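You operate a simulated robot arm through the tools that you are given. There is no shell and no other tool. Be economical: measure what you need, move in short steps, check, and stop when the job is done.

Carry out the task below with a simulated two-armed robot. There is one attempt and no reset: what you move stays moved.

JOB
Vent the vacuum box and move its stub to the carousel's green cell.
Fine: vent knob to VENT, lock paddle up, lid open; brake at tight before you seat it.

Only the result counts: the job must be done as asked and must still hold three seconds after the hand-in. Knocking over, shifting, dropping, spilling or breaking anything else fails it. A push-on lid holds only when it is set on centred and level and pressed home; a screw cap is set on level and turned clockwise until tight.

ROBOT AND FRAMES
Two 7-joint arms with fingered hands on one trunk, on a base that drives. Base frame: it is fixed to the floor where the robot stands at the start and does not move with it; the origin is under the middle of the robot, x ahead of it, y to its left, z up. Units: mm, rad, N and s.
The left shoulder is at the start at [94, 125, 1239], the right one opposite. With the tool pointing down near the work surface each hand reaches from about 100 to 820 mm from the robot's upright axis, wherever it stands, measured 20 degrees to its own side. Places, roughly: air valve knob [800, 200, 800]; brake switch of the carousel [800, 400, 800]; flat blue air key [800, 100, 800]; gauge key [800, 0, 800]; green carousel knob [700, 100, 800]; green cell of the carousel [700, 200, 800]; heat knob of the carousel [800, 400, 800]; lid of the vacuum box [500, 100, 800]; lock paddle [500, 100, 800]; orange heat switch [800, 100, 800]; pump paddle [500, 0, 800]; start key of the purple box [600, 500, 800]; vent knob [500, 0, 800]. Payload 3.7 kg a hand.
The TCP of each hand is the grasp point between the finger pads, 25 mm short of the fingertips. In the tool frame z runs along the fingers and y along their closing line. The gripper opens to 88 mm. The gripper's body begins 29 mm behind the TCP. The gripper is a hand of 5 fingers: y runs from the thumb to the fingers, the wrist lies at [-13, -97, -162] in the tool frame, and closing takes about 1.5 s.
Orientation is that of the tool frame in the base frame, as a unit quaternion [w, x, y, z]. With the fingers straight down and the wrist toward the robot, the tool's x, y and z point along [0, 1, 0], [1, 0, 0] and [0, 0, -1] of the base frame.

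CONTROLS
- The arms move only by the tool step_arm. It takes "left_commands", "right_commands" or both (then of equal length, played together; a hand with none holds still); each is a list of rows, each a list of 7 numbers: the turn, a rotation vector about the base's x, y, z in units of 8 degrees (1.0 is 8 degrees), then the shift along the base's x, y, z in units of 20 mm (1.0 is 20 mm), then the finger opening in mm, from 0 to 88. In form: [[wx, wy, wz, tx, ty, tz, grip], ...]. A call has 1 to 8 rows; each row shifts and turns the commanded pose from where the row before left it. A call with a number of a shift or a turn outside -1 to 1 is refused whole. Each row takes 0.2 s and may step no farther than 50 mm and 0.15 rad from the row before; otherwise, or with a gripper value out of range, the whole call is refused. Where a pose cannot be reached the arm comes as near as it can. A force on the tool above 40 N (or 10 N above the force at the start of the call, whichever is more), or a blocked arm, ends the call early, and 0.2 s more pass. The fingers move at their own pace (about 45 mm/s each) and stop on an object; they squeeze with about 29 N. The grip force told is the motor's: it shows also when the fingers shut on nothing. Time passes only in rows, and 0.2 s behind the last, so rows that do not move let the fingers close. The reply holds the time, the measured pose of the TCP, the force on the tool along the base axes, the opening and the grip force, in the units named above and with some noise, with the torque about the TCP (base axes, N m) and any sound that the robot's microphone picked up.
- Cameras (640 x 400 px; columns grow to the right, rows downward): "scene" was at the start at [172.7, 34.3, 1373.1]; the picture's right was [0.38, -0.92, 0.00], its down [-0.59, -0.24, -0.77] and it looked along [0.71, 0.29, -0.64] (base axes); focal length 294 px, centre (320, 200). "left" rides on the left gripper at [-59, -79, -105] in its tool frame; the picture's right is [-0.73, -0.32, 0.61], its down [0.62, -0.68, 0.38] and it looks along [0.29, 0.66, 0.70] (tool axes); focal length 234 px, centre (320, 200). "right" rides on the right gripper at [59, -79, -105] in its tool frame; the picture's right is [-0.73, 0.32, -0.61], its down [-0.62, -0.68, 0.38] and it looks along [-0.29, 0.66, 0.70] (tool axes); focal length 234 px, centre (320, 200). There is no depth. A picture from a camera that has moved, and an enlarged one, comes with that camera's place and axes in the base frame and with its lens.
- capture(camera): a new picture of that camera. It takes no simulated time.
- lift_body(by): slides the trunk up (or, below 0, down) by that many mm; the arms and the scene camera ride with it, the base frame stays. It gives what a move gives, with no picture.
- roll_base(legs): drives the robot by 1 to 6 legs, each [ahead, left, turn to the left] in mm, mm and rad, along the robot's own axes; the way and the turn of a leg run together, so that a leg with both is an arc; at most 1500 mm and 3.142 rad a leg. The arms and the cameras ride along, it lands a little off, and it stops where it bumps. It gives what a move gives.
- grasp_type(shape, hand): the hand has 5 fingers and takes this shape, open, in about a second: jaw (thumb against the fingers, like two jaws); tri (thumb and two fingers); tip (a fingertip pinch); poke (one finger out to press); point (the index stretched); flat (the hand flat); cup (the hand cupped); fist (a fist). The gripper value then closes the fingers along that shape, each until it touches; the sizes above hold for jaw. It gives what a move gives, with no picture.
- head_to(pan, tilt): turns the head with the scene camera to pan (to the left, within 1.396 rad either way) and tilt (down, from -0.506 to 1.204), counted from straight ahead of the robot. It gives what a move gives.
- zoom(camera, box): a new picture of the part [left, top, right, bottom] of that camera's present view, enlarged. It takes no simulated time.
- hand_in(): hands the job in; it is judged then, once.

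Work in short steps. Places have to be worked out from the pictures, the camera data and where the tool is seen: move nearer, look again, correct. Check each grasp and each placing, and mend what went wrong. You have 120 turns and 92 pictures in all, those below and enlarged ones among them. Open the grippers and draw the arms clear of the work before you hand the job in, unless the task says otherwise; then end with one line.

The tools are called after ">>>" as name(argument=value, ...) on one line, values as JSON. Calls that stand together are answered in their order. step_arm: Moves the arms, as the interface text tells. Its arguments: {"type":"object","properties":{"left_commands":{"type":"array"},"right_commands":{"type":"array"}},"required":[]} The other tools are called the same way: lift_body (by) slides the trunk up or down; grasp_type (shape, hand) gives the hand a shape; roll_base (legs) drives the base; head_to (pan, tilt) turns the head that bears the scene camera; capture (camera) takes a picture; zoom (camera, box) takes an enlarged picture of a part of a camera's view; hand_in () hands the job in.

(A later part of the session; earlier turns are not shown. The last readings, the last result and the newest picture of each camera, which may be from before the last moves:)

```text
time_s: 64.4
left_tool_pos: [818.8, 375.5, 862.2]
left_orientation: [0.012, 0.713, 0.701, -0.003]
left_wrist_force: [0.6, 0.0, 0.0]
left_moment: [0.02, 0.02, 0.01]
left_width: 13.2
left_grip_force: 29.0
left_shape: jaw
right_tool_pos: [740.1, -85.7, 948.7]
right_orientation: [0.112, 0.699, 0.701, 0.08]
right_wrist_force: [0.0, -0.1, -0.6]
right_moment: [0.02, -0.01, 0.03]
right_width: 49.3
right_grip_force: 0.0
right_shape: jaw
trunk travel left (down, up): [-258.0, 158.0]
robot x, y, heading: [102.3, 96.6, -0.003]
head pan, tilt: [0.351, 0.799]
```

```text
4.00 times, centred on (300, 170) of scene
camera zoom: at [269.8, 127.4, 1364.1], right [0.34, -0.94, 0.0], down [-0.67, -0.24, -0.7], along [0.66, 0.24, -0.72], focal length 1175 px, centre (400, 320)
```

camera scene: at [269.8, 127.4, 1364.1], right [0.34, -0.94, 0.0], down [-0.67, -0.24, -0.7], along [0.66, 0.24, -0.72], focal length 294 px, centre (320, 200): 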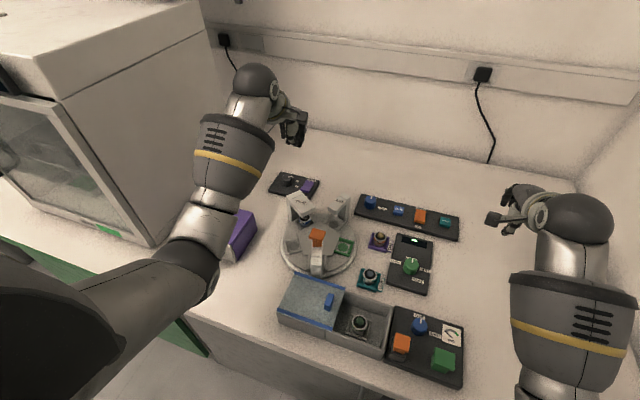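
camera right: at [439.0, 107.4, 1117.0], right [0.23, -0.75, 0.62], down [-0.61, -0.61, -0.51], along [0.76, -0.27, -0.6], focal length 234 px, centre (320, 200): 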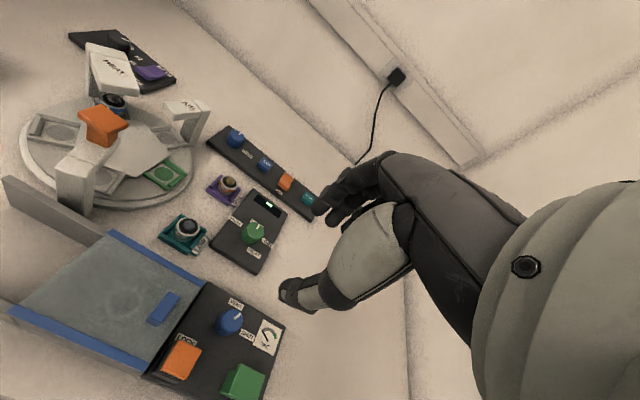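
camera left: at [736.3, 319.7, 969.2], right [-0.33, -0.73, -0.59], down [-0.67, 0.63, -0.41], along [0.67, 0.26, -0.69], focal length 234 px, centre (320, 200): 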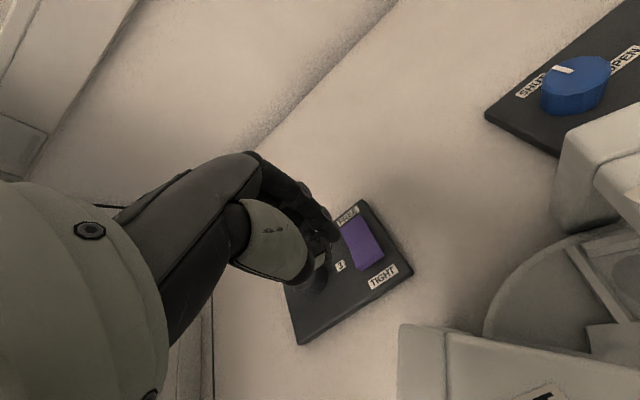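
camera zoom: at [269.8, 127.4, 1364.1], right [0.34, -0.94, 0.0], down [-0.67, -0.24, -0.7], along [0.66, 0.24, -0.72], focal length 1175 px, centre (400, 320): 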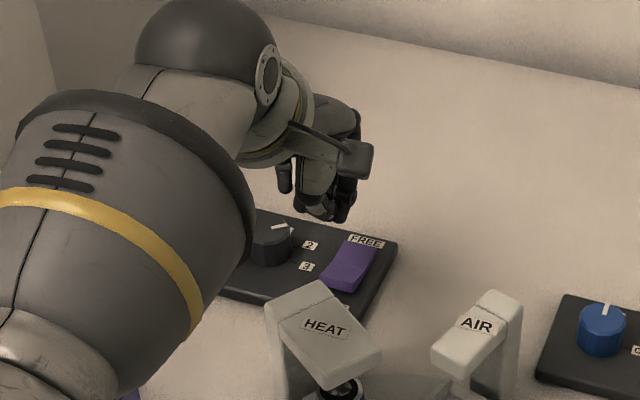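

Press point at about (823,372). Lower until contact and press the TIGHT end.

>>> step_arm(left_commands=[[0, 0, 0, 0.2, -0.15, -0.5, 0], [0, 0, 0, 0, 0, -0.5, 0], [0, 0, 0, 0, 0, -0.5, 0], [0, 0, 0, 0, 0, -0.4, 0], [0, 0, 0, 0, 0, -0.3, 0], [0, 0, 0, 0, 0, -0.3, 0]])

>>> zoom(camera="left", box=[270, 180, 430, 350])

```text
time_s: 65.8
left_tool_pos: [823.2, 373.2, 813.1]
left_orientation: [0.013, 0.713, 0.701, -0.004]
left_wrist_force: [0.2, -0.1, -1.2]
left_moment: [0.02, 0.01, -0.02]
left_width: 13.2
left_grip_force: 29.3
left_shape: jaw
right_tool_pos: [740.5, -85.2, 950.8]
right_orientation: [0.112, 0.699, 0.702, 0.08]
right_wrist_force: [-0.1, 0.5, -0.3]
right_moment: [0.01, -0.02, 0.01]
right_width: 49.6
right_grip_force: 0.0
right_shape: jaw
trunk travel left (down, up): [-258.0, 158.0]
robot x, y, heading: [96.5, 100.9, -0.006]
head pan, tilt: [0.351, 0.799]
```

```text
2.35 times, centred on (350, 265) of left
camera zoom: at [741.1, 317.7, 918.7], right [-0.33, -0.73, -0.59], down [-0.67, 0.63, -0.41], along [0.67, 0.26, -0.69], focal length 551 px, centre (249, 47)
```

zoom: 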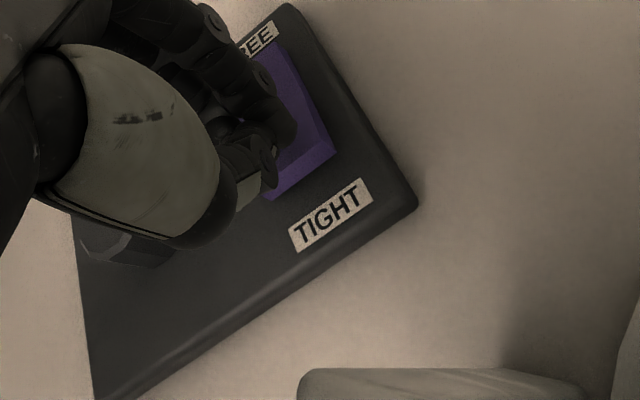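

No contact yet; fingertips are a bit left of the rocker. Shift −5 mm in y and keep lowering.

>>> step_arm(left_commands=[[0, 0, 0, -0.05, -0.25, 0, 0], [0, 0, 0, 0, 0, -0.25, 0], [0, 0, 0, 0, 0, -0.25, 0], [0, 0, 0, 0, 0, -0.25, 0]])

>>> zoom(camera="left", box=[270, 180, 430, 350])

```text
time_s: 66.8
left_tool_pos: [823.2, 368.0, 801.2]
left_orientation: [0.014, 0.713, 0.701, -0.002]
left_wrist_force: [-0.3, 0.4, 7.5]
left_moment: [0.02, -0.05, 0.0]
left_width: 14.0
left_grip_force: 29.1
left_shape: jaw
right_tool_pos: [738.3, -85.8, 950.9]
right_orientation: [0.113, 0.699, 0.701, 0.081]
right_wrist_force: [0.8, 0.1, -0.1]
right_moment: [0.01, -0.04, 0.01]
right_width: 49.6
right_grip_force: 0.0
right_shape: jaw
trunk travel left (down, up): [-258.0, 158.0]
robot x, y, heading: [100.1, 102.3, -0.005]
head pan, tilt: [0.351, 0.799]
```

```text
2.35 times, centred on (350, 265) of left
camera zoom: at [740.8, 312.6, 907.3], right [-0.33, -0.73, -0.6], down [-0.66, 0.63, -0.41], along [0.67, 0.26, -0.69], focal length 551 px, centre (249, 47)
```

zoom: 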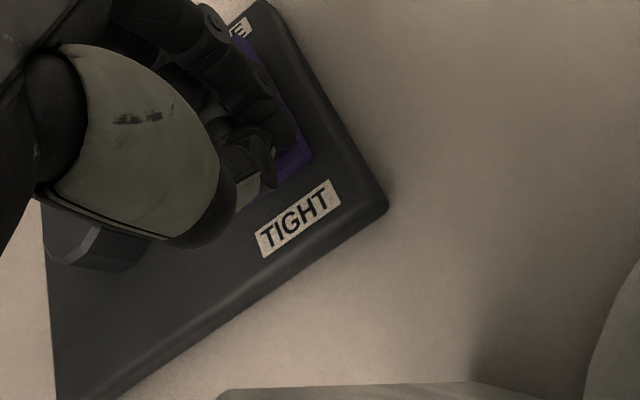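

Contact at 7.5 N. Press further.

>>> step_arm(left_commands=[[0, 0, 0, 0, 0, -0.2, 0], [0, 0, 0, 0, 0, -0.2, 0], [0, 0, 0, 0, 0, -0.2, 0]])

>>> step_arm(left_commands=[[0, 0, 0, 0, 0, 0.5, 0], [0, 0, 0, 0, 0, 1, 0], [0, 0, 0, 0, 0.3, 1, 0], [0, 0, 0, 0, 0.5, 1, 0], [0, 0, 0, 0, 0.5, 1, 0]])

>>> zoom(camera="left", box=[270, 180, 470, 350])

```text
time_s: 67.6
left_tool_pos: [825.6, 368.3, 798.4]
left_orientation: [0.02, 0.713, 0.7, 0.005]
left_wrist_force: [1.1, 4.7, 40.3]
left_moment: [0.12, -0.12, 0.04]
left_width: 14.9
left_grip_force: 29.6
left_shape: jaw
right_tool_pos: [737.0, -85.7, 954.1]
right_orientation: [0.113, 0.698, 0.702, 0.083]
right_wrist_force: [-0.4, -0.1, -0.1]
right_moment: [-0.03, -0.01, 0.02]
right_width: 49.6
right_grip_force: 0.0
right_shape: jaw
trunk travel left (down, up): [-258.0, 158.0]
robot x, y, heading: [98.8, 97.0, 0.0]
head pan, tilt: [0.351, 0.799]
```

```text
time_s: 68.8
left_tool_pos: [822.8, 393.0, 875.1]
left_orientation: [0.012, 0.713, 0.701, -0.005]
left_wrist_force: [-0.6, 0.2, -0.5]
left_moment: [-0.02, -0.03, 0.04]
left_width: 13.8
left_grip_force: 28.9
left_shape: jaw
right_tool_pos: [740.3, -84.0, 951.3]
right_orientation: [0.112, 0.699, 0.702, 0.081]
right_wrist_force: [-0.6, 0.2, -0.3]
right_moment: [-0.03, -0.01, 0.0]
right_width: 49.5
right_grip_force: 0.0
right_shape: jaw
trunk travel left (down, up): [-258.0, 158.0]
robot x, y, heading: [99.6, 95.6, -0.007]
head pan, tilt: [0.351, 0.799]
```

```text
2.35 times, centred on (370, 265) of left
camera zoom: at [740.4, 338.5, 981.7], right [-0.33, -0.73, -0.59], down [-0.67, 0.63, -0.41], along [0.67, 0.26, -0.7], focal length 551 px, centre (202, 47)
```

zoom: 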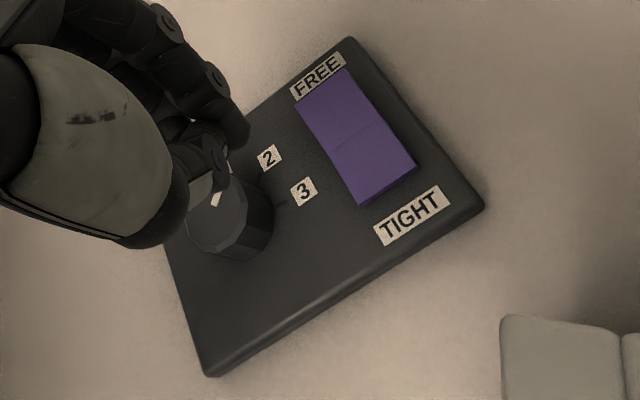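

I compare the rocker from the scene camera.

>>> zoom(camera="scene", box=[265, 160, 345, 210])

```text
8.00 times, centred on (305, 185) of scene
camera zoom: at [269.3, 127.5, 1364.2], right [0.34, -0.94, 0.0], down [-0.67, -0.24, -0.7], along [0.66, 0.24, -0.72], focal length 2350 px, centre (440, 320)
```

zoom: 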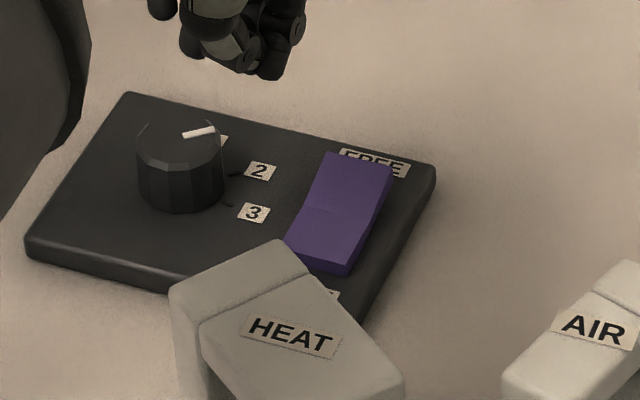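

Far end of the rocker is now raised over the FREE label, so the brake is at TIGHT. Raise the left hand, move the base back, and head for the stub.

>>> step_arm(left_commands=[[0, 0, 0, 0, 0, 1, 30], [0, 0, 0, 0, 0, 1, 50], [0, 0, 0, 0, 0, 1, 60], [-0.2, 0, 0, 0, 0, 1, 60], [0, 0, 0.1, -0.5, -0.3, 1, 60], [0, 0, 0, -0.5, -0.3, 1, 60]])

>>> roll_base(legs=[[-90, -75, 0]])

>>> head_to(pan=0.15, tilt=0.95)

```text
time_s: 70.2
left_tool_pos: [800.9, 382.7, 996.2]
left_orientation: [0.023, 0.708, 0.706, -0.014]
left_wrist_force: [-0.3, -0.1, 0.6]
left_moment: [-0.01, 0.04, 0.03]
left_width: 59.5
left_grip_force: 0.1
left_shape: jaw
right_tool_pos: [739.4, -86.3, 950.8]
right_orientation: [0.113, 0.699, 0.702, 0.08]
right_wrist_force: [-0.7, -0.1, 0.2]
right_moment: [-0.01, -0.02, 0.02]
right_width: 49.4
right_grip_force: 0.0
right_shape: jaw
trunk travel left (down, up): [-258.0, 158.0]
robot x, y, heading: [100.5, 98.7, -0.006]
head pan, tilt: [0.351, 0.799]
```

```text
time_s: 71.4
left_tool_pos: [711.4, 311.3, 996.5]
left_orientation: [0.023, 0.707, 0.707, -0.013]
left_wrist_force: [0.4, 0.1, -0.2]
left_moment: [0.01, -0.02, -0.01]
left_width: 59.8
left_grip_force: 0.0
left_shape: jaw
right_tool_pos: [651.1, -157.4, 950.4]
right_orientation: [0.112, 0.699, 0.702, 0.081]
right_wrist_force: [-0.6, 0.4, -0.8]
right_moment: [0.03, -0.01, -0.01]
right_width: 49.5
right_grip_force: 0.1
right_shape: jaw
trunk travel left (down, up): [-258.0, 158.0]
robot x, y, heading: [10.8, 29.4, -0.005]
head pan, tilt: [0.351, 0.799]
```

```text
time_s: 72.1
left_tool_pos: [712.7, 309.8, 995.5]
left_orientation: [0.022, 0.707, 0.706, -0.014]
left_wrist_force: [-0.2, -0.2, -0.7]
left_moment: [-0.03, 0.01, 0.02]
left_width: 59.6
left_grip_force: 0.0
left_shape: jaw
right_tool_pos: [651.6, -157.8, 950.8]
right_orientation: [0.113, 0.698, 0.702, 0.081]
right_wrist_force: [-0.5, 0.5, -0.1]
right_moment: [0.01, 0.05, 0.01]
right_width: 49.4
right_grip_force: 0.1
right_shape: jaw
trunk travel left (down, up): [-258.0, 158.0]
robot x, y, heading: [10.1, 24.4, -0.007]
head pan, tilt: [0.15, 0.949]
```

Level the hand and pass over the green cell for a look.

>>> step_arm(left_commands=[[0.18, 0.04, 0, -0.4, -0.8, 0, 60], [0.18, 0.04, 0, -0.4, -0.8, 0, 60], [0, 0, 0, -0.4, -0.8, 0, 60], [0, 0, 0, -0.4, -0.8, 0, 60], [0, 0, 0, -0.4, -0.8, 0, 60], [0, 0, 0, 0, -0.8, 0, 60]])

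>>> capture(camera="left")

>>> capture(camera="scene")

```text
time_s: 73.5
left_tool_pos: [671.9, 213.7, 995.7]
left_orientation: [0.0, 0.708, 0.707, 0.0]
left_wrist_force: [0.6, 0.0, -0.1]
left_moment: [-0.03, 0.01, 0.02]
left_width: 59.5
left_grip_force: 0.1
left_shape: jaw
right_tool_pos: [651.5, -157.2, 950.1]
right_orientation: [0.112, 0.698, 0.703, 0.081]
right_wrist_force: [-0.2, -0.5, 0.3]
right_moment: [-0.01, 0.0, -0.04]
right_width: 49.2
right_grip_force: 0.1
right_shape: jaw
trunk travel left (down, up): [-258.0, 158.0]
robot x, y, heading: [12.4, 25.1, -0.003]
head pan, tilt: [0.15, 0.949]
```

```text
29 pictures are left
camera left: at [592.7, 154.9, 1102.2], right [-0.32, -0.73, -0.61], down [-0.68, 0.62, -0.38], along [0.66, 0.29, -0.7], focal length 234 px, centre (320, 200)
```

left: 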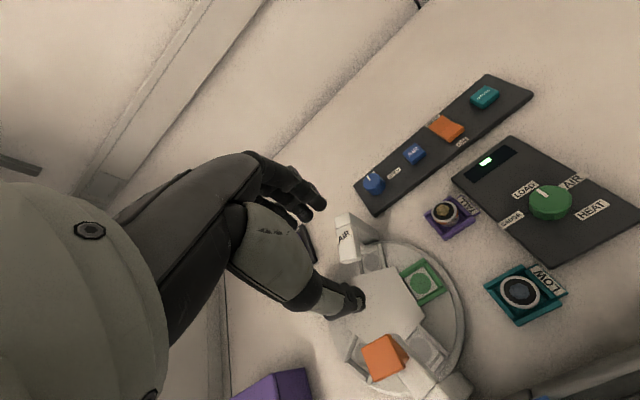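

```text
28 pictures are left
camera scene: at [178.1, 37.8, 1353.8], right [0.15, -0.99, 0.0], down [-0.79, -0.12, -0.59], along [0.59, 0.09, -0.8], focal length 294 px, centre (320, 200)
```

scene: 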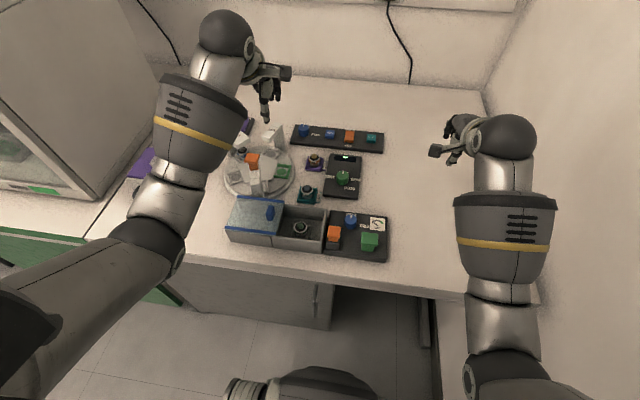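

Zoom on the green cell and the stub to learn their shapes.

>>> zoom(camera="left", box=[370, 190, 570, 340])

>>> zoom(camera="scene", box=[220, 145, 350, 265])

```text
2.67 times, centred on (470, 265) of left
camera zoom: at [592.7, 154.9, 1102.2], right [-0.32, -0.73, -0.61], down [-0.68, 0.62, -0.38], along [0.66, 0.29, -0.7], focal length 624 px, centre (-80, 27)
```

zoom: 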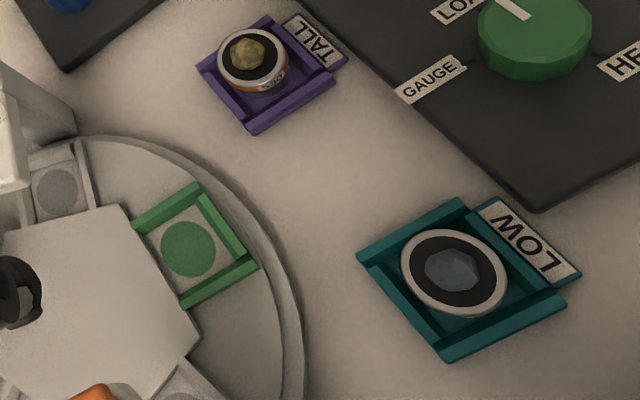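

```text
3.33 times, centred on (285, 205) of scene
camera zoom: at [178.1, 37.8, 1353.8], right [0.15, -0.99, 0.0], down [-0.79, -0.12, -0.59], along [0.59, 0.09, -0.8], focal length 979 px, centre (437, 183)
```

zoom: 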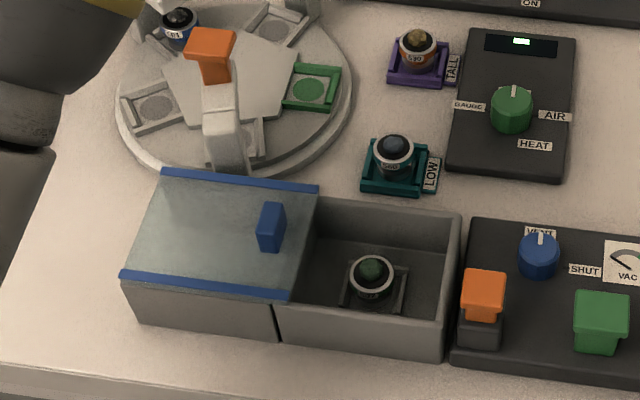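

Green cell centre ≈(673,213). Now move over the stub at about (505,131).

>>> step_arm(left_commands=[[0, 0, 0, -1, -0.5, 0, 60], [0, 0, 0, -1, -0.5, -0.3, 60], [0, 0, 0, -1, -0.5, -0.5, 60], [0, 0, 0, -1, -0.5, -0.7, 60], [0, 0, 0, -1, -0.5, -0.7, 60], [0, 0, 0, -1, -0.5, -0.7, 60], [0, 0, 0, -1, -0.5, -0.7, 60], [0, 0, 0, -1, -0.5, -0.7, 60]])

>>> capture(camera="left")

```text
time_s: 75.3
left_tool_pos: [512.5, 134.1, 908.8]
left_orientation: [0.002, 0.708, 0.706, 0.0]
left_wrist_force: [1.6, 0.9, -0.2]
left_moment: [0.01, -0.01, -0.01]
left_width: 59.6
left_grip_force: 0.0
left_shape: jaw
right_tool_pos: [651.6, -157.8, 952.2]
right_orientation: [0.112, 0.699, 0.702, 0.081]
right_wrist_force: [0.2, -0.2, -0.1]
right_moment: [0.0, 0.0, 0.0]
right_width: 49.3
right_grip_force: 0.0
right_shape: jaw
trunk travel left (down, up): [-258.0, 158.0]
robot x, y, heading: [14.4, 27.2, -0.006]
head pan, tilt: [0.15, 0.949]
```

```text
25 pictures are left
camera left: at [432.4, 75.1, 1015.2], right [-0.32, -0.73, -0.61], down [-0.68, 0.62, -0.38], along [0.66, 0.29, -0.7], focal length 234 px, centre (320, 200)
```

left: 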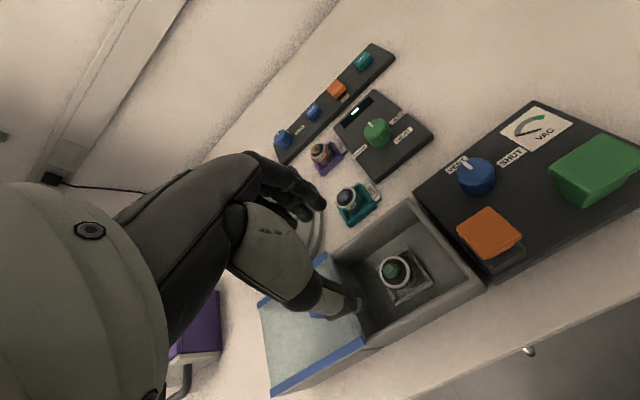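

Stub seen at ≈(507,129). Zoom to see its body and holder.

>>> zoom(camera="left", box=[340, 220, 460, 330])

```text
3.64 times, centred on (400, 275) of left
camera zoom: at [432.4, 75.1, 1015.2], right [-0.32, -0.73, -0.61], down [-0.68, 0.62, -0.38], along [0.66, 0.29, -0.7], focal length 852 px, centre (29, -73)
```

zoom: 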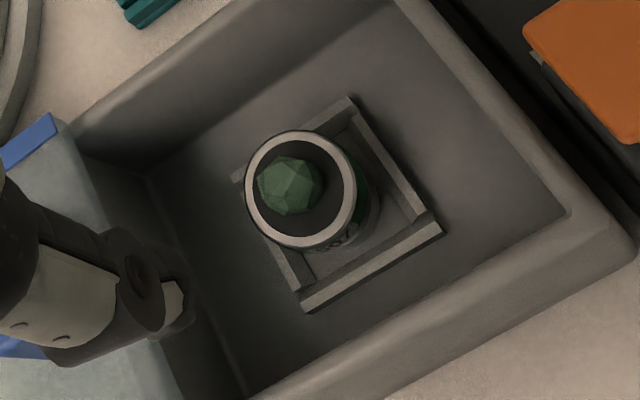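

Stub ≈28 mm in diameter and height, top ≈802. Lower to z≈813 around it at (506.5,129.5) and close.

>>> step_arm(left_commands=[[0, 0, 0, -0.3, -0.23, -0.9, 60], [0, 0, 0, 0, 0, -0.9, 60], [0, 0, 0, 0, 0, -0.9, 60], [0, 0, 0, 0, 0, -0.9, 60], [0, 0, 0, 0, 0, -0.6, 60], [0, 0, 0, 0, 0, -0.55, 60], [0, 0, 0, 0, 0, 0, 60]])

>>> zoom(camera="left", box=[240, 180, 420, 320])

```text
time_s: 76.6
left_tool_pos: [510.6, 128.1, 834.1]
left_orientation: [0.014, 0.708, 0.706, 0.006]
left_wrist_force: [-6.1, -0.1, 26.8]
left_moment: [0.05, 0.98, 0.02]
left_width: 61.7
left_grip_force: 0.0
left_shape: jaw
right_tool_pos: [649.8, -156.6, 951.5]
right_orientation: [0.112, 0.698, 0.703, 0.082]
right_wrist_force: [0.1, 1.0, -0.7]
right_moment: [0.02, -0.02, -0.04]
right_width: 49.3
right_grip_force: 0.0
right_shape: jaw
trunk travel left (down, up): [-258.0, 158.0]
robot x, y, heading: [10.8, 28.3, -0.005]
head pan, tilt: [0.15, 0.949]
stopped in row 6 (left hand): the force on the tool passed its limit (the readings are from after the stop); the commanded pose is now the measured one
```

```text
2.86 times, centred on (330, 250) of left
camera zoom: at [427.9, 70.4, 938.9], right [-0.31, -0.73, -0.61], down [-0.67, 0.62, -0.41], along [0.68, 0.28, -0.68], focal length 669 px, centre (291, 57)
```

zoom: 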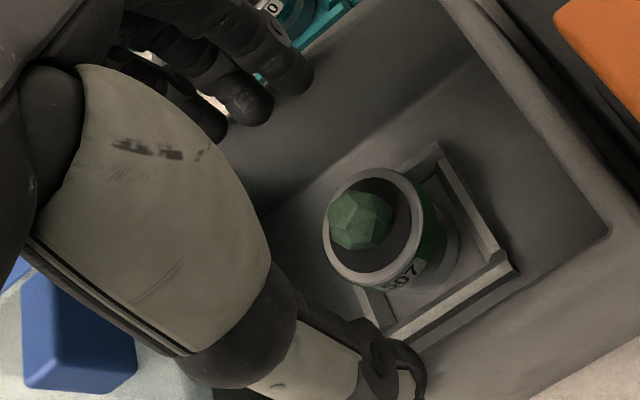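

Thumb touched something (likely the near rim) with the wide opening. I raise, narrow to 44 mm, re-level, re-centre at (505,128), and try again.

>>> step_arm(left_commands=[[0, 0, 0, 0, 0, 0.8, 44], [0.1, 0.15, 0, -0.3, 0, 0, 44], [0.05, 0.1, 0, 0, 0, 0, 44], [0, 0, 0, 0, 0, -0.6, 44], [0, 0, 0, 0, 0, -0.6, 44], [0, 0, 0, 0, 0, -0.4, 44]])

>>> capture(camera="left")

```text
time_s: 78.0
left_tool_pos: [511.2, 127.8, 826.1]
left_orientation: [0.005, 0.707, 0.707, 0.009]
left_wrist_force: [-5.2, 1.4, 20.2]
left_moment: [0.05, 0.13, -0.01]
left_width: 4.7
left_grip_force: 28.8
left_shape: jaw
right_tool_pos: [651.2, -159.2, 950.3]
right_orientation: [0.112, 0.697, 0.703, 0.081]
right_wrist_force: [-0.7, 0.3, -0.4]
right_moment: [0.01, -0.01, 0.02]
right_width: 49.5
right_grip_force: 0.1
right_shape: jaw
trunk travel left (down, up): [-258.0, 158.0]
robot x, y, heading: [10.3, 25.4, -0.002]
head pan, tilt: [0.15, 0.949]
stopped in row 6 (left hand): the force on the tool passed its limit (the readings are from after the stop); the commanded pose is now the measured one
```

```text
22 pictures are left
camera left: at [429.4, 68.4, 930.6], right [-0.31, -0.72, -0.62], down [-0.67, 0.63, -0.39], along [0.67, 0.29, -0.68], focal length 234 px, centre (320, 200)
```

left: 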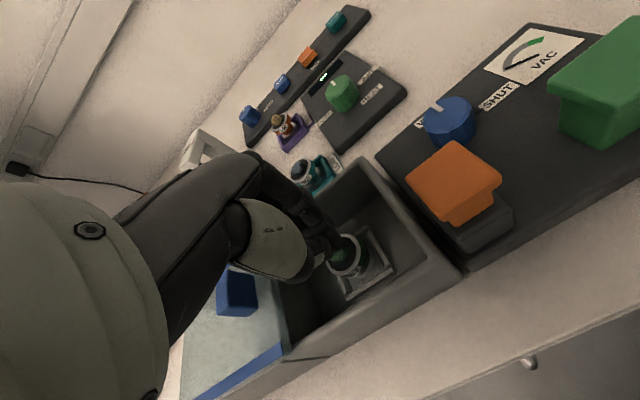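

Reading is odd (width 4.7); fingers may be bearing on the stub's top. Raise at once and look.

>>> step_arm(left_commands=[[0, 0, 0, 0, 0, 0.6, 44], [0, 0, 0, 0, 0, 0.9, 44], [0, 0, 0, 0, 0, 0.9, 44], [0, 0, 0, 0, 0, 0, 44], [0, 0, 0, 0, 0, 0, 44]])

>>> zoom(camera="left", box=[230, 170, 450, 330])

```text
time_s: 79.2
left_tool_pos: [510.4, 128.8, 872.8]
left_orientation: [0.0, 0.707, 0.707, 0.006]
left_wrist_force: [0.0, 0.3, 0.5]
left_moment: [-0.03, 0.0, -0.04]
left_width: 4.0
left_grip_force: 29.0
left_shape: jaw
right_tool_pos: [651.1, -156.8, 950.8]
right_orientation: [0.113, 0.698, 0.703, 0.08]
right_wrist_force: [-0.1, 0.6, 0.3]
right_moment: [-0.01, -0.04, -0.01]
right_width: 49.5
right_grip_force: 0.0
right_shape: jaw
trunk travel left (down, up): [-258.0, 158.0]
robot x, y, heading: [10.2, 23.7, 0.0]
head pan, tilt: [0.15, 0.949]
```

```text
2.50 times, centred on (340, 250) of left
camera zoom: at [429.3, 68.6, 977.1], right [-0.32, -0.72, -0.62], down [-0.68, 0.63, -0.38], along [0.66, 0.3, -0.69], focal length 585 px, centre (270, 75)
```

zoom: 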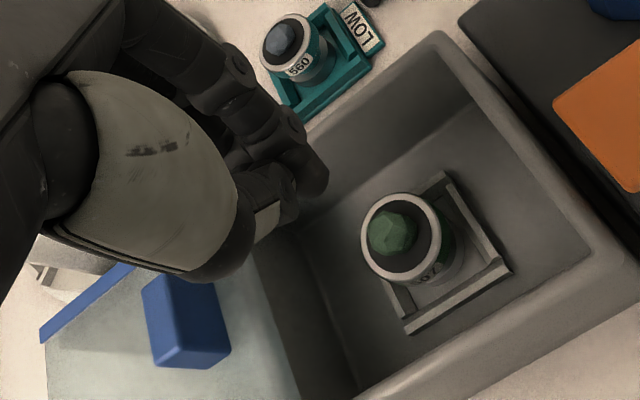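

The fingers have jammed closed; the stub is undisturbed. I reset the hand shape to an open jaw.

>>> grasp_type(hand="left", shape="jaw")

>>> step_arm(left_commands=[[0, 0, 0, 0, 0, 0, 60], [0, 0, 0, 0, 0, 0, 60], [0, 0, 0, 0, 0, 0, 60]])

```text
time_s: 80.1
left_tool_pos: [510.2, 128.4, 872.3]
left_orientation: [-0.001, 0.707, 0.707, 0.007]
left_wrist_force: [0.0, -0.5, -0.1]
left_moment: [0.02, -0.03, 0.02]
left_width: 87.6
left_grip_force: 0.0
left_shape: jaw
right_tool_pos: [652.3, -158.0, 951.0]
right_orientation: [0.112, 0.699, 0.702, 0.08]
right_wrist_force: [0.2, 0.5, 0.3]
right_moment: [-0.01, 0.0, -0.02]
right_width: 49.7
right_grip_force: 0.1
right_shape: jaw
trunk travel left (down, up): [-258.0, 158.0]
robot x, y, heading: [10.3, 23.0, -0.001]
head pan, tilt: [0.15, 0.949]
```

```text
time_s: 80.9
left_tool_pos: [509.2, 129.1, 872.2]
left_orientation: [-0.001, 0.707, 0.707, 0.007]
left_wrist_force: [0.4, 0.0, -0.4]
left_moment: [0.04, 0.0, -0.01]
left_width: 60.1
left_grip_force: 0.0
left_shape: jaw
right_tool_pos: [650.8, -157.6, 950.8]
right_orientation: [0.113, 0.698, 0.702, 0.081]
right_wrist_force: [1.0, 0.1, -0.4]
right_moment: [0.03, -0.01, -0.02]
right_width: 49.7
right_grip_force: 0.1
right_shape: jaw
trunk travel left (down, up): [-258.0, 158.0]
robot x, y, heading: [11.1, 26.2, -0.002]
head pan, tilt: [0.15, 0.949]
```

Analysis: the box interior spans x≈463–543 with rim ≈812, so the 60 mm opening hit the far rim. I set 42 mm, centre at (504,129), and lower in stages.

>>> step_arm(left_commands=[[0, 0, 0, -0.25, 0, 0, 42], [0, 0, 0, 0, 0, 0, 42], [0, 0, 0, 0, 0, -0.7, 42], [0, 0, 0, 0, 0, -0.7, 42]])

>>> zoom(camera="left", box=[230, 170, 450, 330])

```text
time_s: 81.9
left_tool_pos: [504.8, 129.6, 842.2]
left_orientation: [-0.001, 0.707, 0.707, 0.007]
left_wrist_force: [0.1, 0.1, 0.0]
left_moment: [0.04, 0.02, 0.02]
left_width: 42.3
left_grip_force: 0.1
left_shape: jaw
right_tool_pos: [650.8, -157.2, 951.4]
right_orientation: [0.112, 0.698, 0.703, 0.081]
right_wrist_force: [0.8, -0.2, 0.7]
right_moment: [0.04, -0.04, -0.01]
right_width: 49.9
right_grip_force: 0.1
right_shape: jaw
trunk travel left (down, up): [-258.0, 158.0]
robot x, y, heading: [14.0, 26.8, 0.001]
head pan, tilt: [0.15, 0.949]
```

```text
2.50 times, centred on (340, 250) of left
camera zoom: at [424.7, 69.0, 947.4], right [-0.32, -0.72, -0.62], down [-0.68, 0.63, -0.38], along [0.66, 0.3, -0.69], focal length 585 px, centre (270, 75)
```

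zoom: 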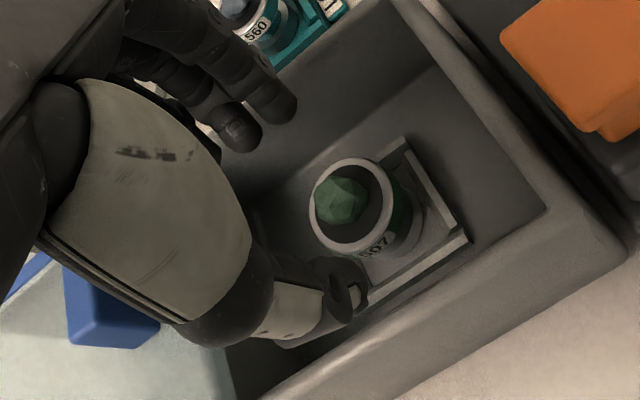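

Alignment matches prediction well (stub at (505,129,799)). Lower to z≈813 and close.

>>> step_arm(left_commands=[[0, 0, 0, 0, 0, -0.5, 42], [0, 0, 0, 0, 0, -0.5, 42], [0, 0, 0, 0, 0, -0.45, 42], [0, 0, 0, 0, 0, 0, 42]])

>>> step_arm(left_commands=[[0, 0, 0, 0, 0, 0, 18], [0, 0, 0, 0, 0, 0, 18], [0, 0, 0, 0, 0, 0, 18], [0, 0, 0, 0, 0, 0, 18]])

>>> zoom(camera="left", box=[230, 170, 450, 330])

```text
time_s: 82.9
left_tool_pos: [505.3, 128.9, 814.2]
left_orientation: [0.0, 0.707, 0.707, 0.006]
left_wrist_force: [4.7, -1.3, 8.0]
left_moment: [0.01, -0.1, 0.04]
left_width: 34.3
left_grip_force: 0.0
left_shape: jaw
right_tool_pos: [651.4, -157.1, 951.3]
right_orientation: [0.112, 0.698, 0.703, 0.081]
right_wrist_force: [0.9, 0.1, 0.1]
right_moment: [0.0, 0.0, -0.02]
right_width: 49.8
right_grip_force: 0.1
right_shape: jaw
trunk travel left (down, up): [-258.0, 158.0]
robot x, y, heading: [11.3, 24.6, 0.0]
head pan, tilt: [0.15, 0.949]
```

```text
time_s: 83.9
left_tool_pos: [505.6, 128.9, 814.9]
left_orientation: [0.001, 0.707, 0.707, 0.007]
left_wrist_force: [-1.0, -0.6, 9.5]
left_moment: [-0.07, -0.12, 0.02]
left_width: 19.8
left_grip_force: 29.1
left_shape: jaw
right_tool_pos: [651.4, -157.6, 950.8]
right_orientation: [0.112, 0.698, 0.702, 0.081]
right_wrist_force: [0.7, 0.2, -1.1]
right_moment: [0.0, -0.01, 0.04]
right_width: 49.5
right_grip_force: 0.1
right_shape: jaw
trunk travel left (down, up): [-258.0, 158.0]
robot x, y, heading: [10.5, 23.3, -0.001]
head pan, tilt: [0.15, 0.949]
```

```text
2.50 times, centred on (340, 250) of left
camera zoom: at [424.0, 69.2, 919.8], right [-0.32, -0.72, -0.62], down [-0.68, 0.63, -0.39], along [0.66, 0.3, -0.69], focal length 585 px, centre (270, 75)
```

zoom: 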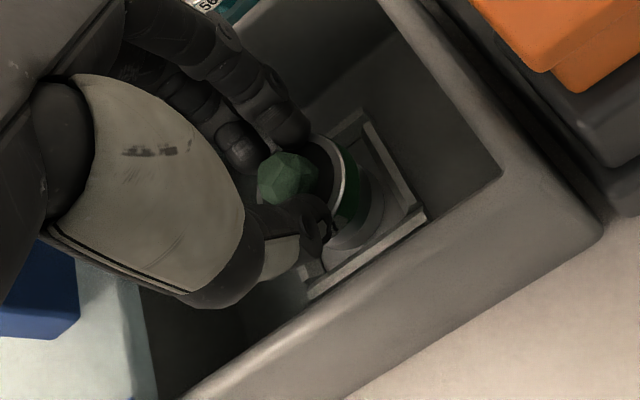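

Width 19.8 fits the stub (readings run ~7 mm low). Lift gently and check.

>>> step_arm(left_commands=[[0, 0, 0, 0, 0, 0.3, 14], [0, 0, 0, 0, 0, 0.4, 14], [0, 0, 0, 0, 0, 0.5, 14], [0, 0, 0, 0, 0, 0.6, 14]])

>>> zoom(camera="left", box=[230, 170, 450, 330])

```text
time_s: 84.9
left_tool_pos: [504.9, 129.5, 850.1]
left_orientation: [-0.001, 0.708, 0.706, 0.006]
left_wrist_force: [-1.2, 0.1, 0.0]
left_moment: [0.0, 0.01, 0.0]
left_width: 16.7
left_grip_force: 28.9
left_shape: jaw
right_tool_pos: [650.3, -157.5, 950.9]
right_orientation: [0.113, 0.698, 0.703, 0.081]
right_wrist_force: [0.2, 0.2, 0.0]
right_moment: [0.01, 0.02, 0.0]
right_width: 49.4
right_grip_force: 0.1
right_shape: jaw
trunk travel left (down, up): [-258.0, 158.0]
robot x, y, heading: [10.8, 24.6, -0.004]
head pan, tilt: [0.15, 0.949]
```

```text
2.50 times, centred on (340, 250) of left
camera zoom: at [425.1, 68.9, 954.7], right [-0.32, -0.72, -0.62], down [-0.68, 0.63, -0.38], along [0.66, 0.3, -0.69], focal length 585 px, centre (270, 75)
```

zoom: 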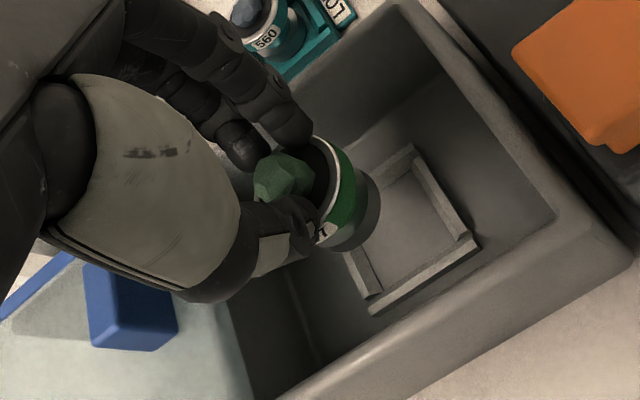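

The stub is lifted cleanly out of the holder. Raise to 930 and carry it over toward the green cell.

>>> step_arm(left_commands=[[0, 0, 0, 0, 0, 1, 14], [0, 0, 0, 0, 0, 1, 14], [0, 0, 0, 0.3, 0, 1, 14], [0, 0, 0, 0.6, 0.3, 1, 14], [0, 0, 0, 0.8, 0.4, 0.2, 14], [0, 0, 0, 0.9, 0.4, 0, 14], [0, 0, 0, 0.9, 0.5, 0, 14], [0, 0, 0, 0.9, 0.5, 0, 14]])

>>> step_arm(left_commands=[[0, 0, 0, 0.9, 0.5, 0, 14], [0, 0, 0, 0.9, 0.5, 0, 14], [0, 0, 0, 0.9, 0.5, 0, 14], [0, 0, 0, 0.8, 0.5, 0, 14], [0, 0, 0, 0.4, 0.5, 0, 14], [0, 0, 0, 0, 0, 0, 14]])

>>> capture(camera="left")

>>> zoom(camera="scene", box=[200, 60, 360, 220])

```text
time_s: 86.7
left_tool_pos: [593.9, 170.4, 933.9]
left_orientation: [-0.001, 0.707, 0.707, 0.007]
left_wrist_force: [0.5, -0.1, -0.9]
left_moment: [-0.01, -0.03, -0.04]
left_width: 16.2
left_grip_force: 29.0
left_shape: jaw
right_tool_pos: [650.8, -158.4, 950.1]
right_orientation: [0.112, 0.698, 0.702, 0.081]
right_wrist_force: [-0.1, -0.2, 0.3]
right_moment: [-0.01, 0.04, -0.04]
right_width: 49.5
right_grip_force: 0.1
right_shape: jaw
trunk travel left (down, up): [-258.0, 158.0]
robot x, y, heading: [11.9, 24.9, 0.001]
head pan, tilt: [0.15, 0.949]
```

```text
time_s: 88.1
left_tool_pos: [669.6, 222.2, 935.0]
left_orientation: [0.0, 0.707, 0.707, 0.006]
left_wrist_force: [0.6, -0.6, 0.1]
left_moment: [0.01, 0.04, -0.02]
left_width: 15.9
left_grip_force: 29.0
left_shape: jaw
right_tool_pos: [650.3, -158.4, 949.8]
right_orientation: [0.112, 0.698, 0.703, 0.08]
right_wrist_force: [-0.4, -0.7, 1.0]
right_moment: [-0.01, -0.03, 0.03]
right_width: 49.5
right_grip_force: 0.1
right_shape: jaw
trunk travel left (down, up): [-258.0, 158.0]
robot x, y, heading: [14.0, 27.6, -0.001]
head pan, tilt: [0.15, 0.949]
```

```text
17 pictures are left
camera left: at [589.6, 161.1, 1038.8], right [-0.32, -0.72, -0.62], down [-0.68, 0.63, -0.38], along [0.66, 0.3, -0.69], focal length 234 px, centre (320, 200)
```

left: 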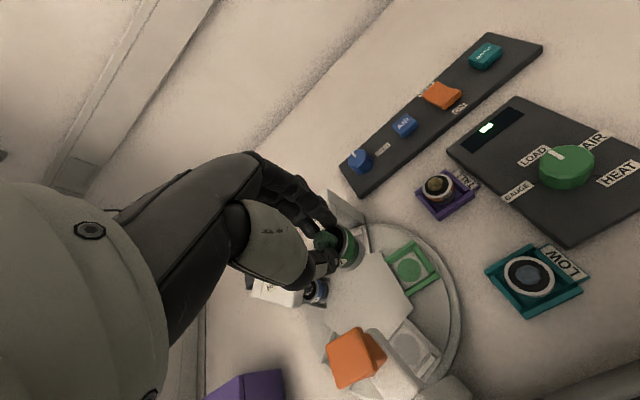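

```text
2.50 times, centred on (280, 140) of scene
camera zoom: at [169.7, 56.4, 1350.4], right [0.42, -0.91, 0.0], down [-0.76, -0.34, -0.56], along [0.51, 0.23, -0.83], focal length 734 px, centre (420, 350)
```

zoom: 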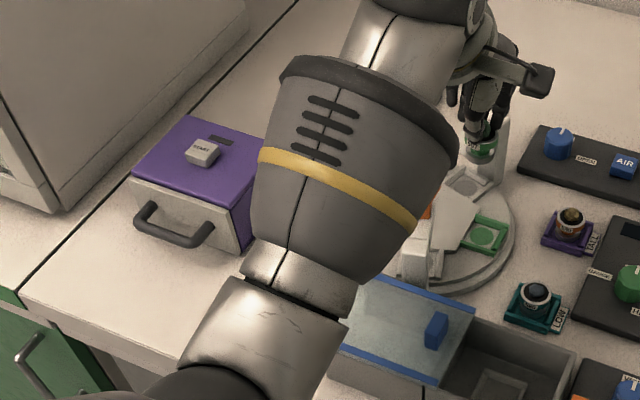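

Zoom on the held stub and the cell.

>>> zoom(camera="left", box=[290, 200, 450, 310])

>>> zoom(camera="scene", box=[290, 70, 350, 170])

```text
3.64 times, centred on (370, 255) of left
camera zoom: at [589.6, 161.1, 1038.8], right [-0.32, -0.72, -0.62], down [-0.68, 0.63, -0.38], along [0.66, 0.3, -0.69], focal length 852 px, centre (138, 0)
```

zoom: 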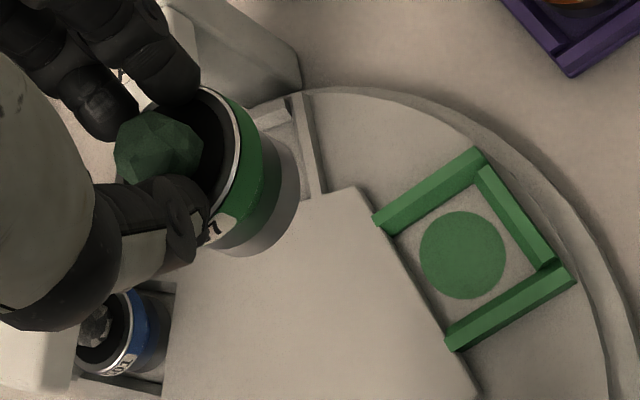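

```text
4.00 times, centred on (320, 120) of scene
camera zoom: at [169.7, 56.4, 1350.4], right [0.42, -0.91, 0.0], down [-0.76, -0.34, -0.56], along [0.51, 0.23, -0.83], focal length 1175 px, centre (320, 520)
```

zoom: 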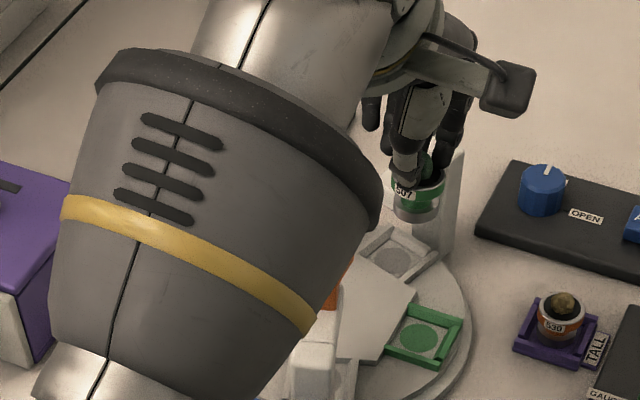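

Stub is held upright, offset about (−3,−3) from TCP. The outer fingers would foul the AIR arm at yaw 0, so I rotate the hand counter-clockwise at height to swing them clear.

>>> step_arm(left_commands=[[0, 0, 0.9, 0, 0, 0.3, 14], [0, 0, 0.9, 0, 0, 0, 14], [0, 0, 0.9, 0, 0, 0, 14], [0, 0, 0.9, 0, 0, 0, 14], [0, 0, 0.9, 0, 0, 0, 14], [0, 0, 0.9, 0, 0, 0, 14], [0, 0, 0.9, 0, 0, 0, 14], [0, 0, 0, 0, 0, 0, 14]])

>>> capture(camera="left")

```text
time_s: 89.9
left_tool_pos: [670.5, 220.7, 939.6]
left_orientation: [-0.003, 0.338, 0.941, 0.005]
left_wrist_force: [0.9, 0.3, -0.5]
left_moment: [-0.01, -0.01, 0.02]
left_width: 16.0
left_grip_force: 29.4
left_shape: jaw
right_tool_pos: [651.6, -157.9, 951.3]
right_orientation: [0.112, 0.698, 0.703, 0.081]
right_wrist_force: [-0.6, -0.8, 0.3]
right_moment: [-0.03, -0.01, 0.0]
right_width: 49.7
right_grip_force: 0.0
right_shape: jaw
trunk travel left (down, up): [-258.0, 158.0]
robot x, y, heading: [12.1, 23.6, -0.005]
head pan, tilt: [0.15, 0.949]
```

```text
13 pictures are left
camera left: at [665.1, 120.5, 1044.6], right [0.35, -0.7, -0.62], down [-0.92, -0.12, -0.38], along [0.19, 0.7, -0.69], focal length 234 px, centre (320, 200)
```

left: 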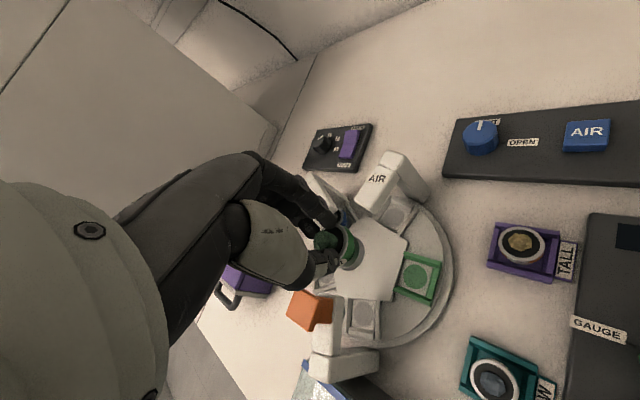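

Yaw tracks fine (50°). Rotate another ~22°, shift to the cell (671,218), and lower to z≈865.

>>> step_arm(left_commands=[[0, 0, 0.9, 0, 0, 0, 14], [0, 0, 0.9, 0, 0, 0, 14], [0, 0, 0.9, 0.04, -0.15, 0, 14], [0, 0, 0, 0, 0, -0.9, 14], [0, 0, 0, 0, 0, -0.9, 14], [0, 0, 0, 0, 0, -0.9, 14], [0, 0, 0, 0, 0, -0.9, 14], [0, 0, 0, 0, 0, 0, 14]])

>>> capture(camera="left")

>>> zoom(camera="left", box=[270, 180, 470, 330])

```text
time_s: 91.7
left_tool_pos: [672.9, 217.8, 867.4]
left_orientation: [-0.005, 0.157, 0.988, 0.005]
left_wrist_force: [0.3, 0.7, -0.3]
left_moment: [-0.02, 0.01, -0.01]
left_width: 16.6
left_grip_force: 28.9
left_shape: jaw
right_tool_pos: [650.8, -157.6, 950.7]
right_orientation: [0.113, 0.699, 0.702, 0.08]
right_wrist_force: [0.2, 0.0, 0.5]
right_moment: [-0.04, -0.01, 0.0]
right_width: 49.7
right_grip_force: 0.0
right_shape: jaw
trunk travel left (down, up): [-258.0, 158.0]
robot x, y, heading: [10.1, 24.6, -0.003]
head pan, tilt: [0.15, 0.949]
```

```text
12 pictures are left
camera left: at [704.1, 122.9, 972.2], right [0.59, -0.52, -0.62], down [-0.81, -0.45, -0.38], along [-0.08, 0.72, -0.69], focal length 234 px, centre (320, 200)
```

left: 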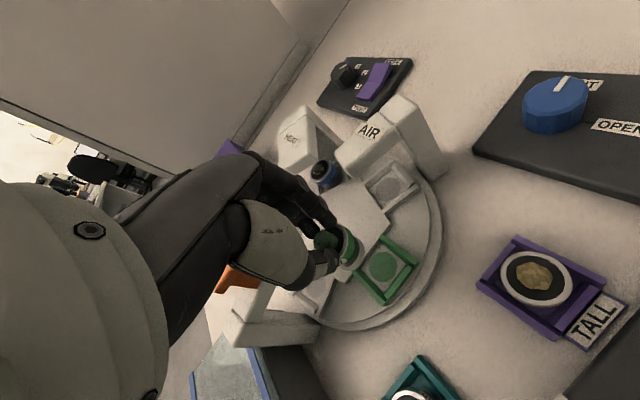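

```text
2.67 times, centred on (370, 255) of left
camera zoom: at [704.1, 122.9, 972.2], right [0.59, -0.52, -0.62], down [-0.81, -0.45, -0.38], along [-0.08, 0.72, -0.69], focal length 624 px, centre (187, 53)
```

zoom: 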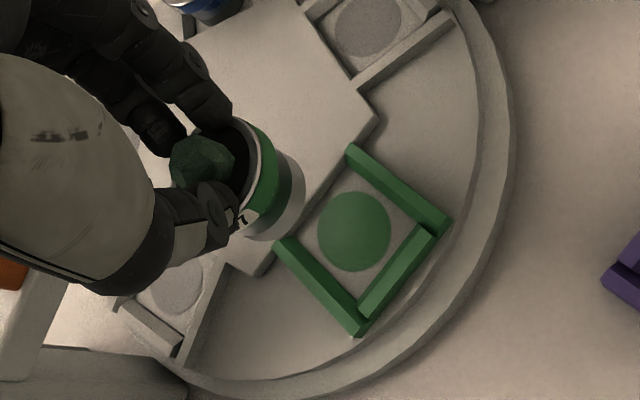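

Cell centre reads (674,212). The stub appears roughly centred on the TCP, so I shift to (673.5,213) and lower to ≈842 for a direct relative check.

>>> step_arm(left_commands=[[0, 0, 0, 0.03, -0.24, 0, 14], [0, 0, 0, 0, 0, -0.5, 14], [0, 0, 0, 0, 0, -0.5, 14], [0, 0, 0, 0, 0, -0.25, 14], [0, 0, 0, 0, 0, 0, 14]])

>>> zoom(camera="left", box=[290, 190, 410, 290])

```text
time_s: 92.9
left_tool_pos: [671.9, 213.0, 841.8]
left_orientation: [-0.004, 0.157, 0.988, 0.005]
left_wrist_force: [-0.3, 0.5, -0.3]
left_moment: [0.04, -0.04, 0.0]
left_width: 16.2
left_grip_force: 29.1
left_shape: jaw
right_tool_pos: [652.0, -157.1, 950.8]
right_orientation: [0.113, 0.699, 0.702, 0.08]
right_wrist_force: [0.2, -1.0, 0.2]
right_moment: [-0.01, 0.0, -0.01]
right_width: 49.8
right_grip_force: 0.2
right_shape: jaw
trunk travel left (down, up): [-258.0, 158.0]
robot x, y, heading: [12.3, 26.2, -0.001]
head pan, tilt: [0.15, 0.949]
```

```text
4.00 times, centred on (350, 240) of left
camera zoom: at [704.0, 117.5, 946.7], right [0.59, -0.52, -0.62], down [-0.81, -0.45, -0.38], along [-0.08, 0.72, -0.69], focal length 937 px, centre (200, 40)
```

zoom: 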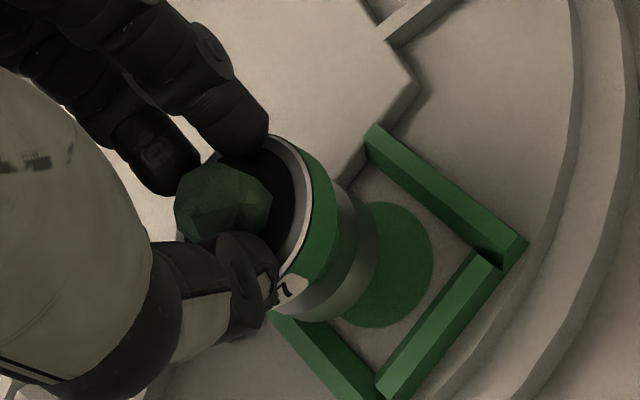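

Geometry now agrees: stub base centre ≈(671.7,212), base z≈805; cell centre (674,212). Shift +2 mm in x and lower slowly until contact.

>>> step_arm(left_commands=[[0, 0, 0, 0.1, 0, -0.3, 14], [0, 0, 0, 0, 0, -0.3, 14], [0, 0, 0, 0, 0, -0.2, 14], [0, 0, 0, 0, 0, 0, 14]])

>>> zoom(camera="left", box=[290, 190, 410, 290])

```text
time_s: 93.9
left_tool_pos: [675.9, 212.0, 833.5]
left_orientation: [0.002, 0.156, 0.988, 0.009]
left_wrist_force: [3.6, -2.0, 32.2]
left_moment: [0.51, -0.26, -0.1]
left_width: 16.4
left_grip_force: 28.4
left_shape: jaw
right_tool_pos: [649.3, -157.5, 953.3]
right_orientation: [0.113, 0.699, 0.702, 0.082]
right_wrist_force: [-1.0, 0.4, 0.1]
right_moment: [0.0, -0.03, 0.01]
right_width: 49.3
right_grip_force: 0.1
right_shape: jaw
trunk travel left (down, up): [-258.0, 158.0]
robot x, y, heading: [13.3, 26.4, -0.004]
head pan, tilt: [0.15, 0.949]
```

```text
4.00 times, centred on (350, 240) of left
camera zoom: at [706.0, 116.3, 938.6], right [0.59, -0.52, -0.61], down [-0.8, -0.45, -0.4], along [-0.07, 0.73, -0.69], focal length 937 px, centre (200, 40)
```

zoom: 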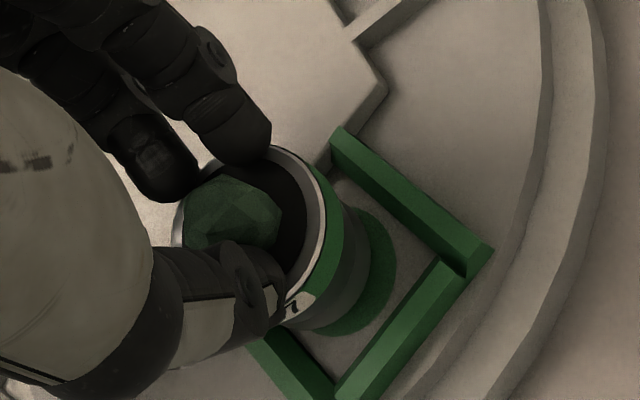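

Contact came early (base ≈789–796) on the hub side (+y): the stub sits ~4 mm too far toward the hub. Raise off, shift −4 mm in y and +2 mm in x, and look.

>>> step_arm(left_commands=[[0, 0, 0, 0, 0, 0.3, 14], [0, 0, 0, 0, 0, 0.3, 14], [0, 0, 0, 0.05, -0.2, 0, 14], [0, 0, 0, 0, 0, 0, 14]])

>>> zoom(camera="left", box=[290, 190, 410, 290])

```text
time_s: 94.9
left_tool_pos: [674.4, 207.7, 836.7]
left_orientation: [-0.006, 0.157, 0.988, 0.004]
left_wrist_force: [1.0, -0.7, -0.7]
left_moment: [-0.02, 0.02, -0.02]
left_width: 14.7
left_grip_force: 28.6
left_shape: jaw
right_tool_pos: [651.5, -157.5, 949.4]
right_orientation: [0.112, 0.699, 0.702, 0.081]
right_wrist_force: [-1.3, -0.2, -0.9]
right_moment: [0.0, 0.0, 0.03]
right_width: 49.6
right_grip_force: 0.0
right_shape: jaw
trunk travel left (down, up): [-258.0, 158.0]
robot x, y, heading: [10.6, 23.4, 0.0]
head pan, tilt: [0.15, 0.949]
```

```text
4.00 times, centred on (350, 240) of left
camera zoom: at [706.3, 113.4, 942.3], right [0.58, -0.52, -0.62], down [-0.81, -0.45, -0.38], along [-0.08, 0.72, -0.69], focal length 937 px, centre (200, 40)
```

zoom: 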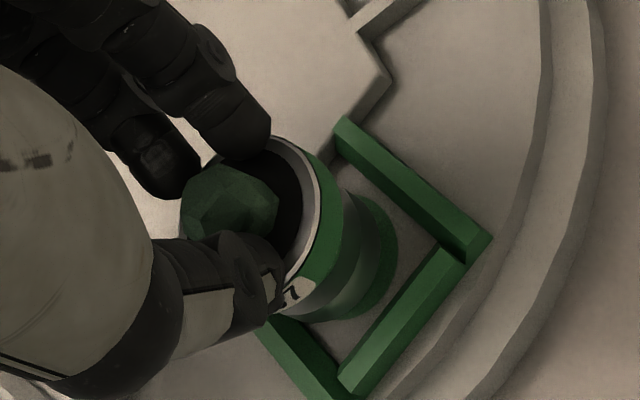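

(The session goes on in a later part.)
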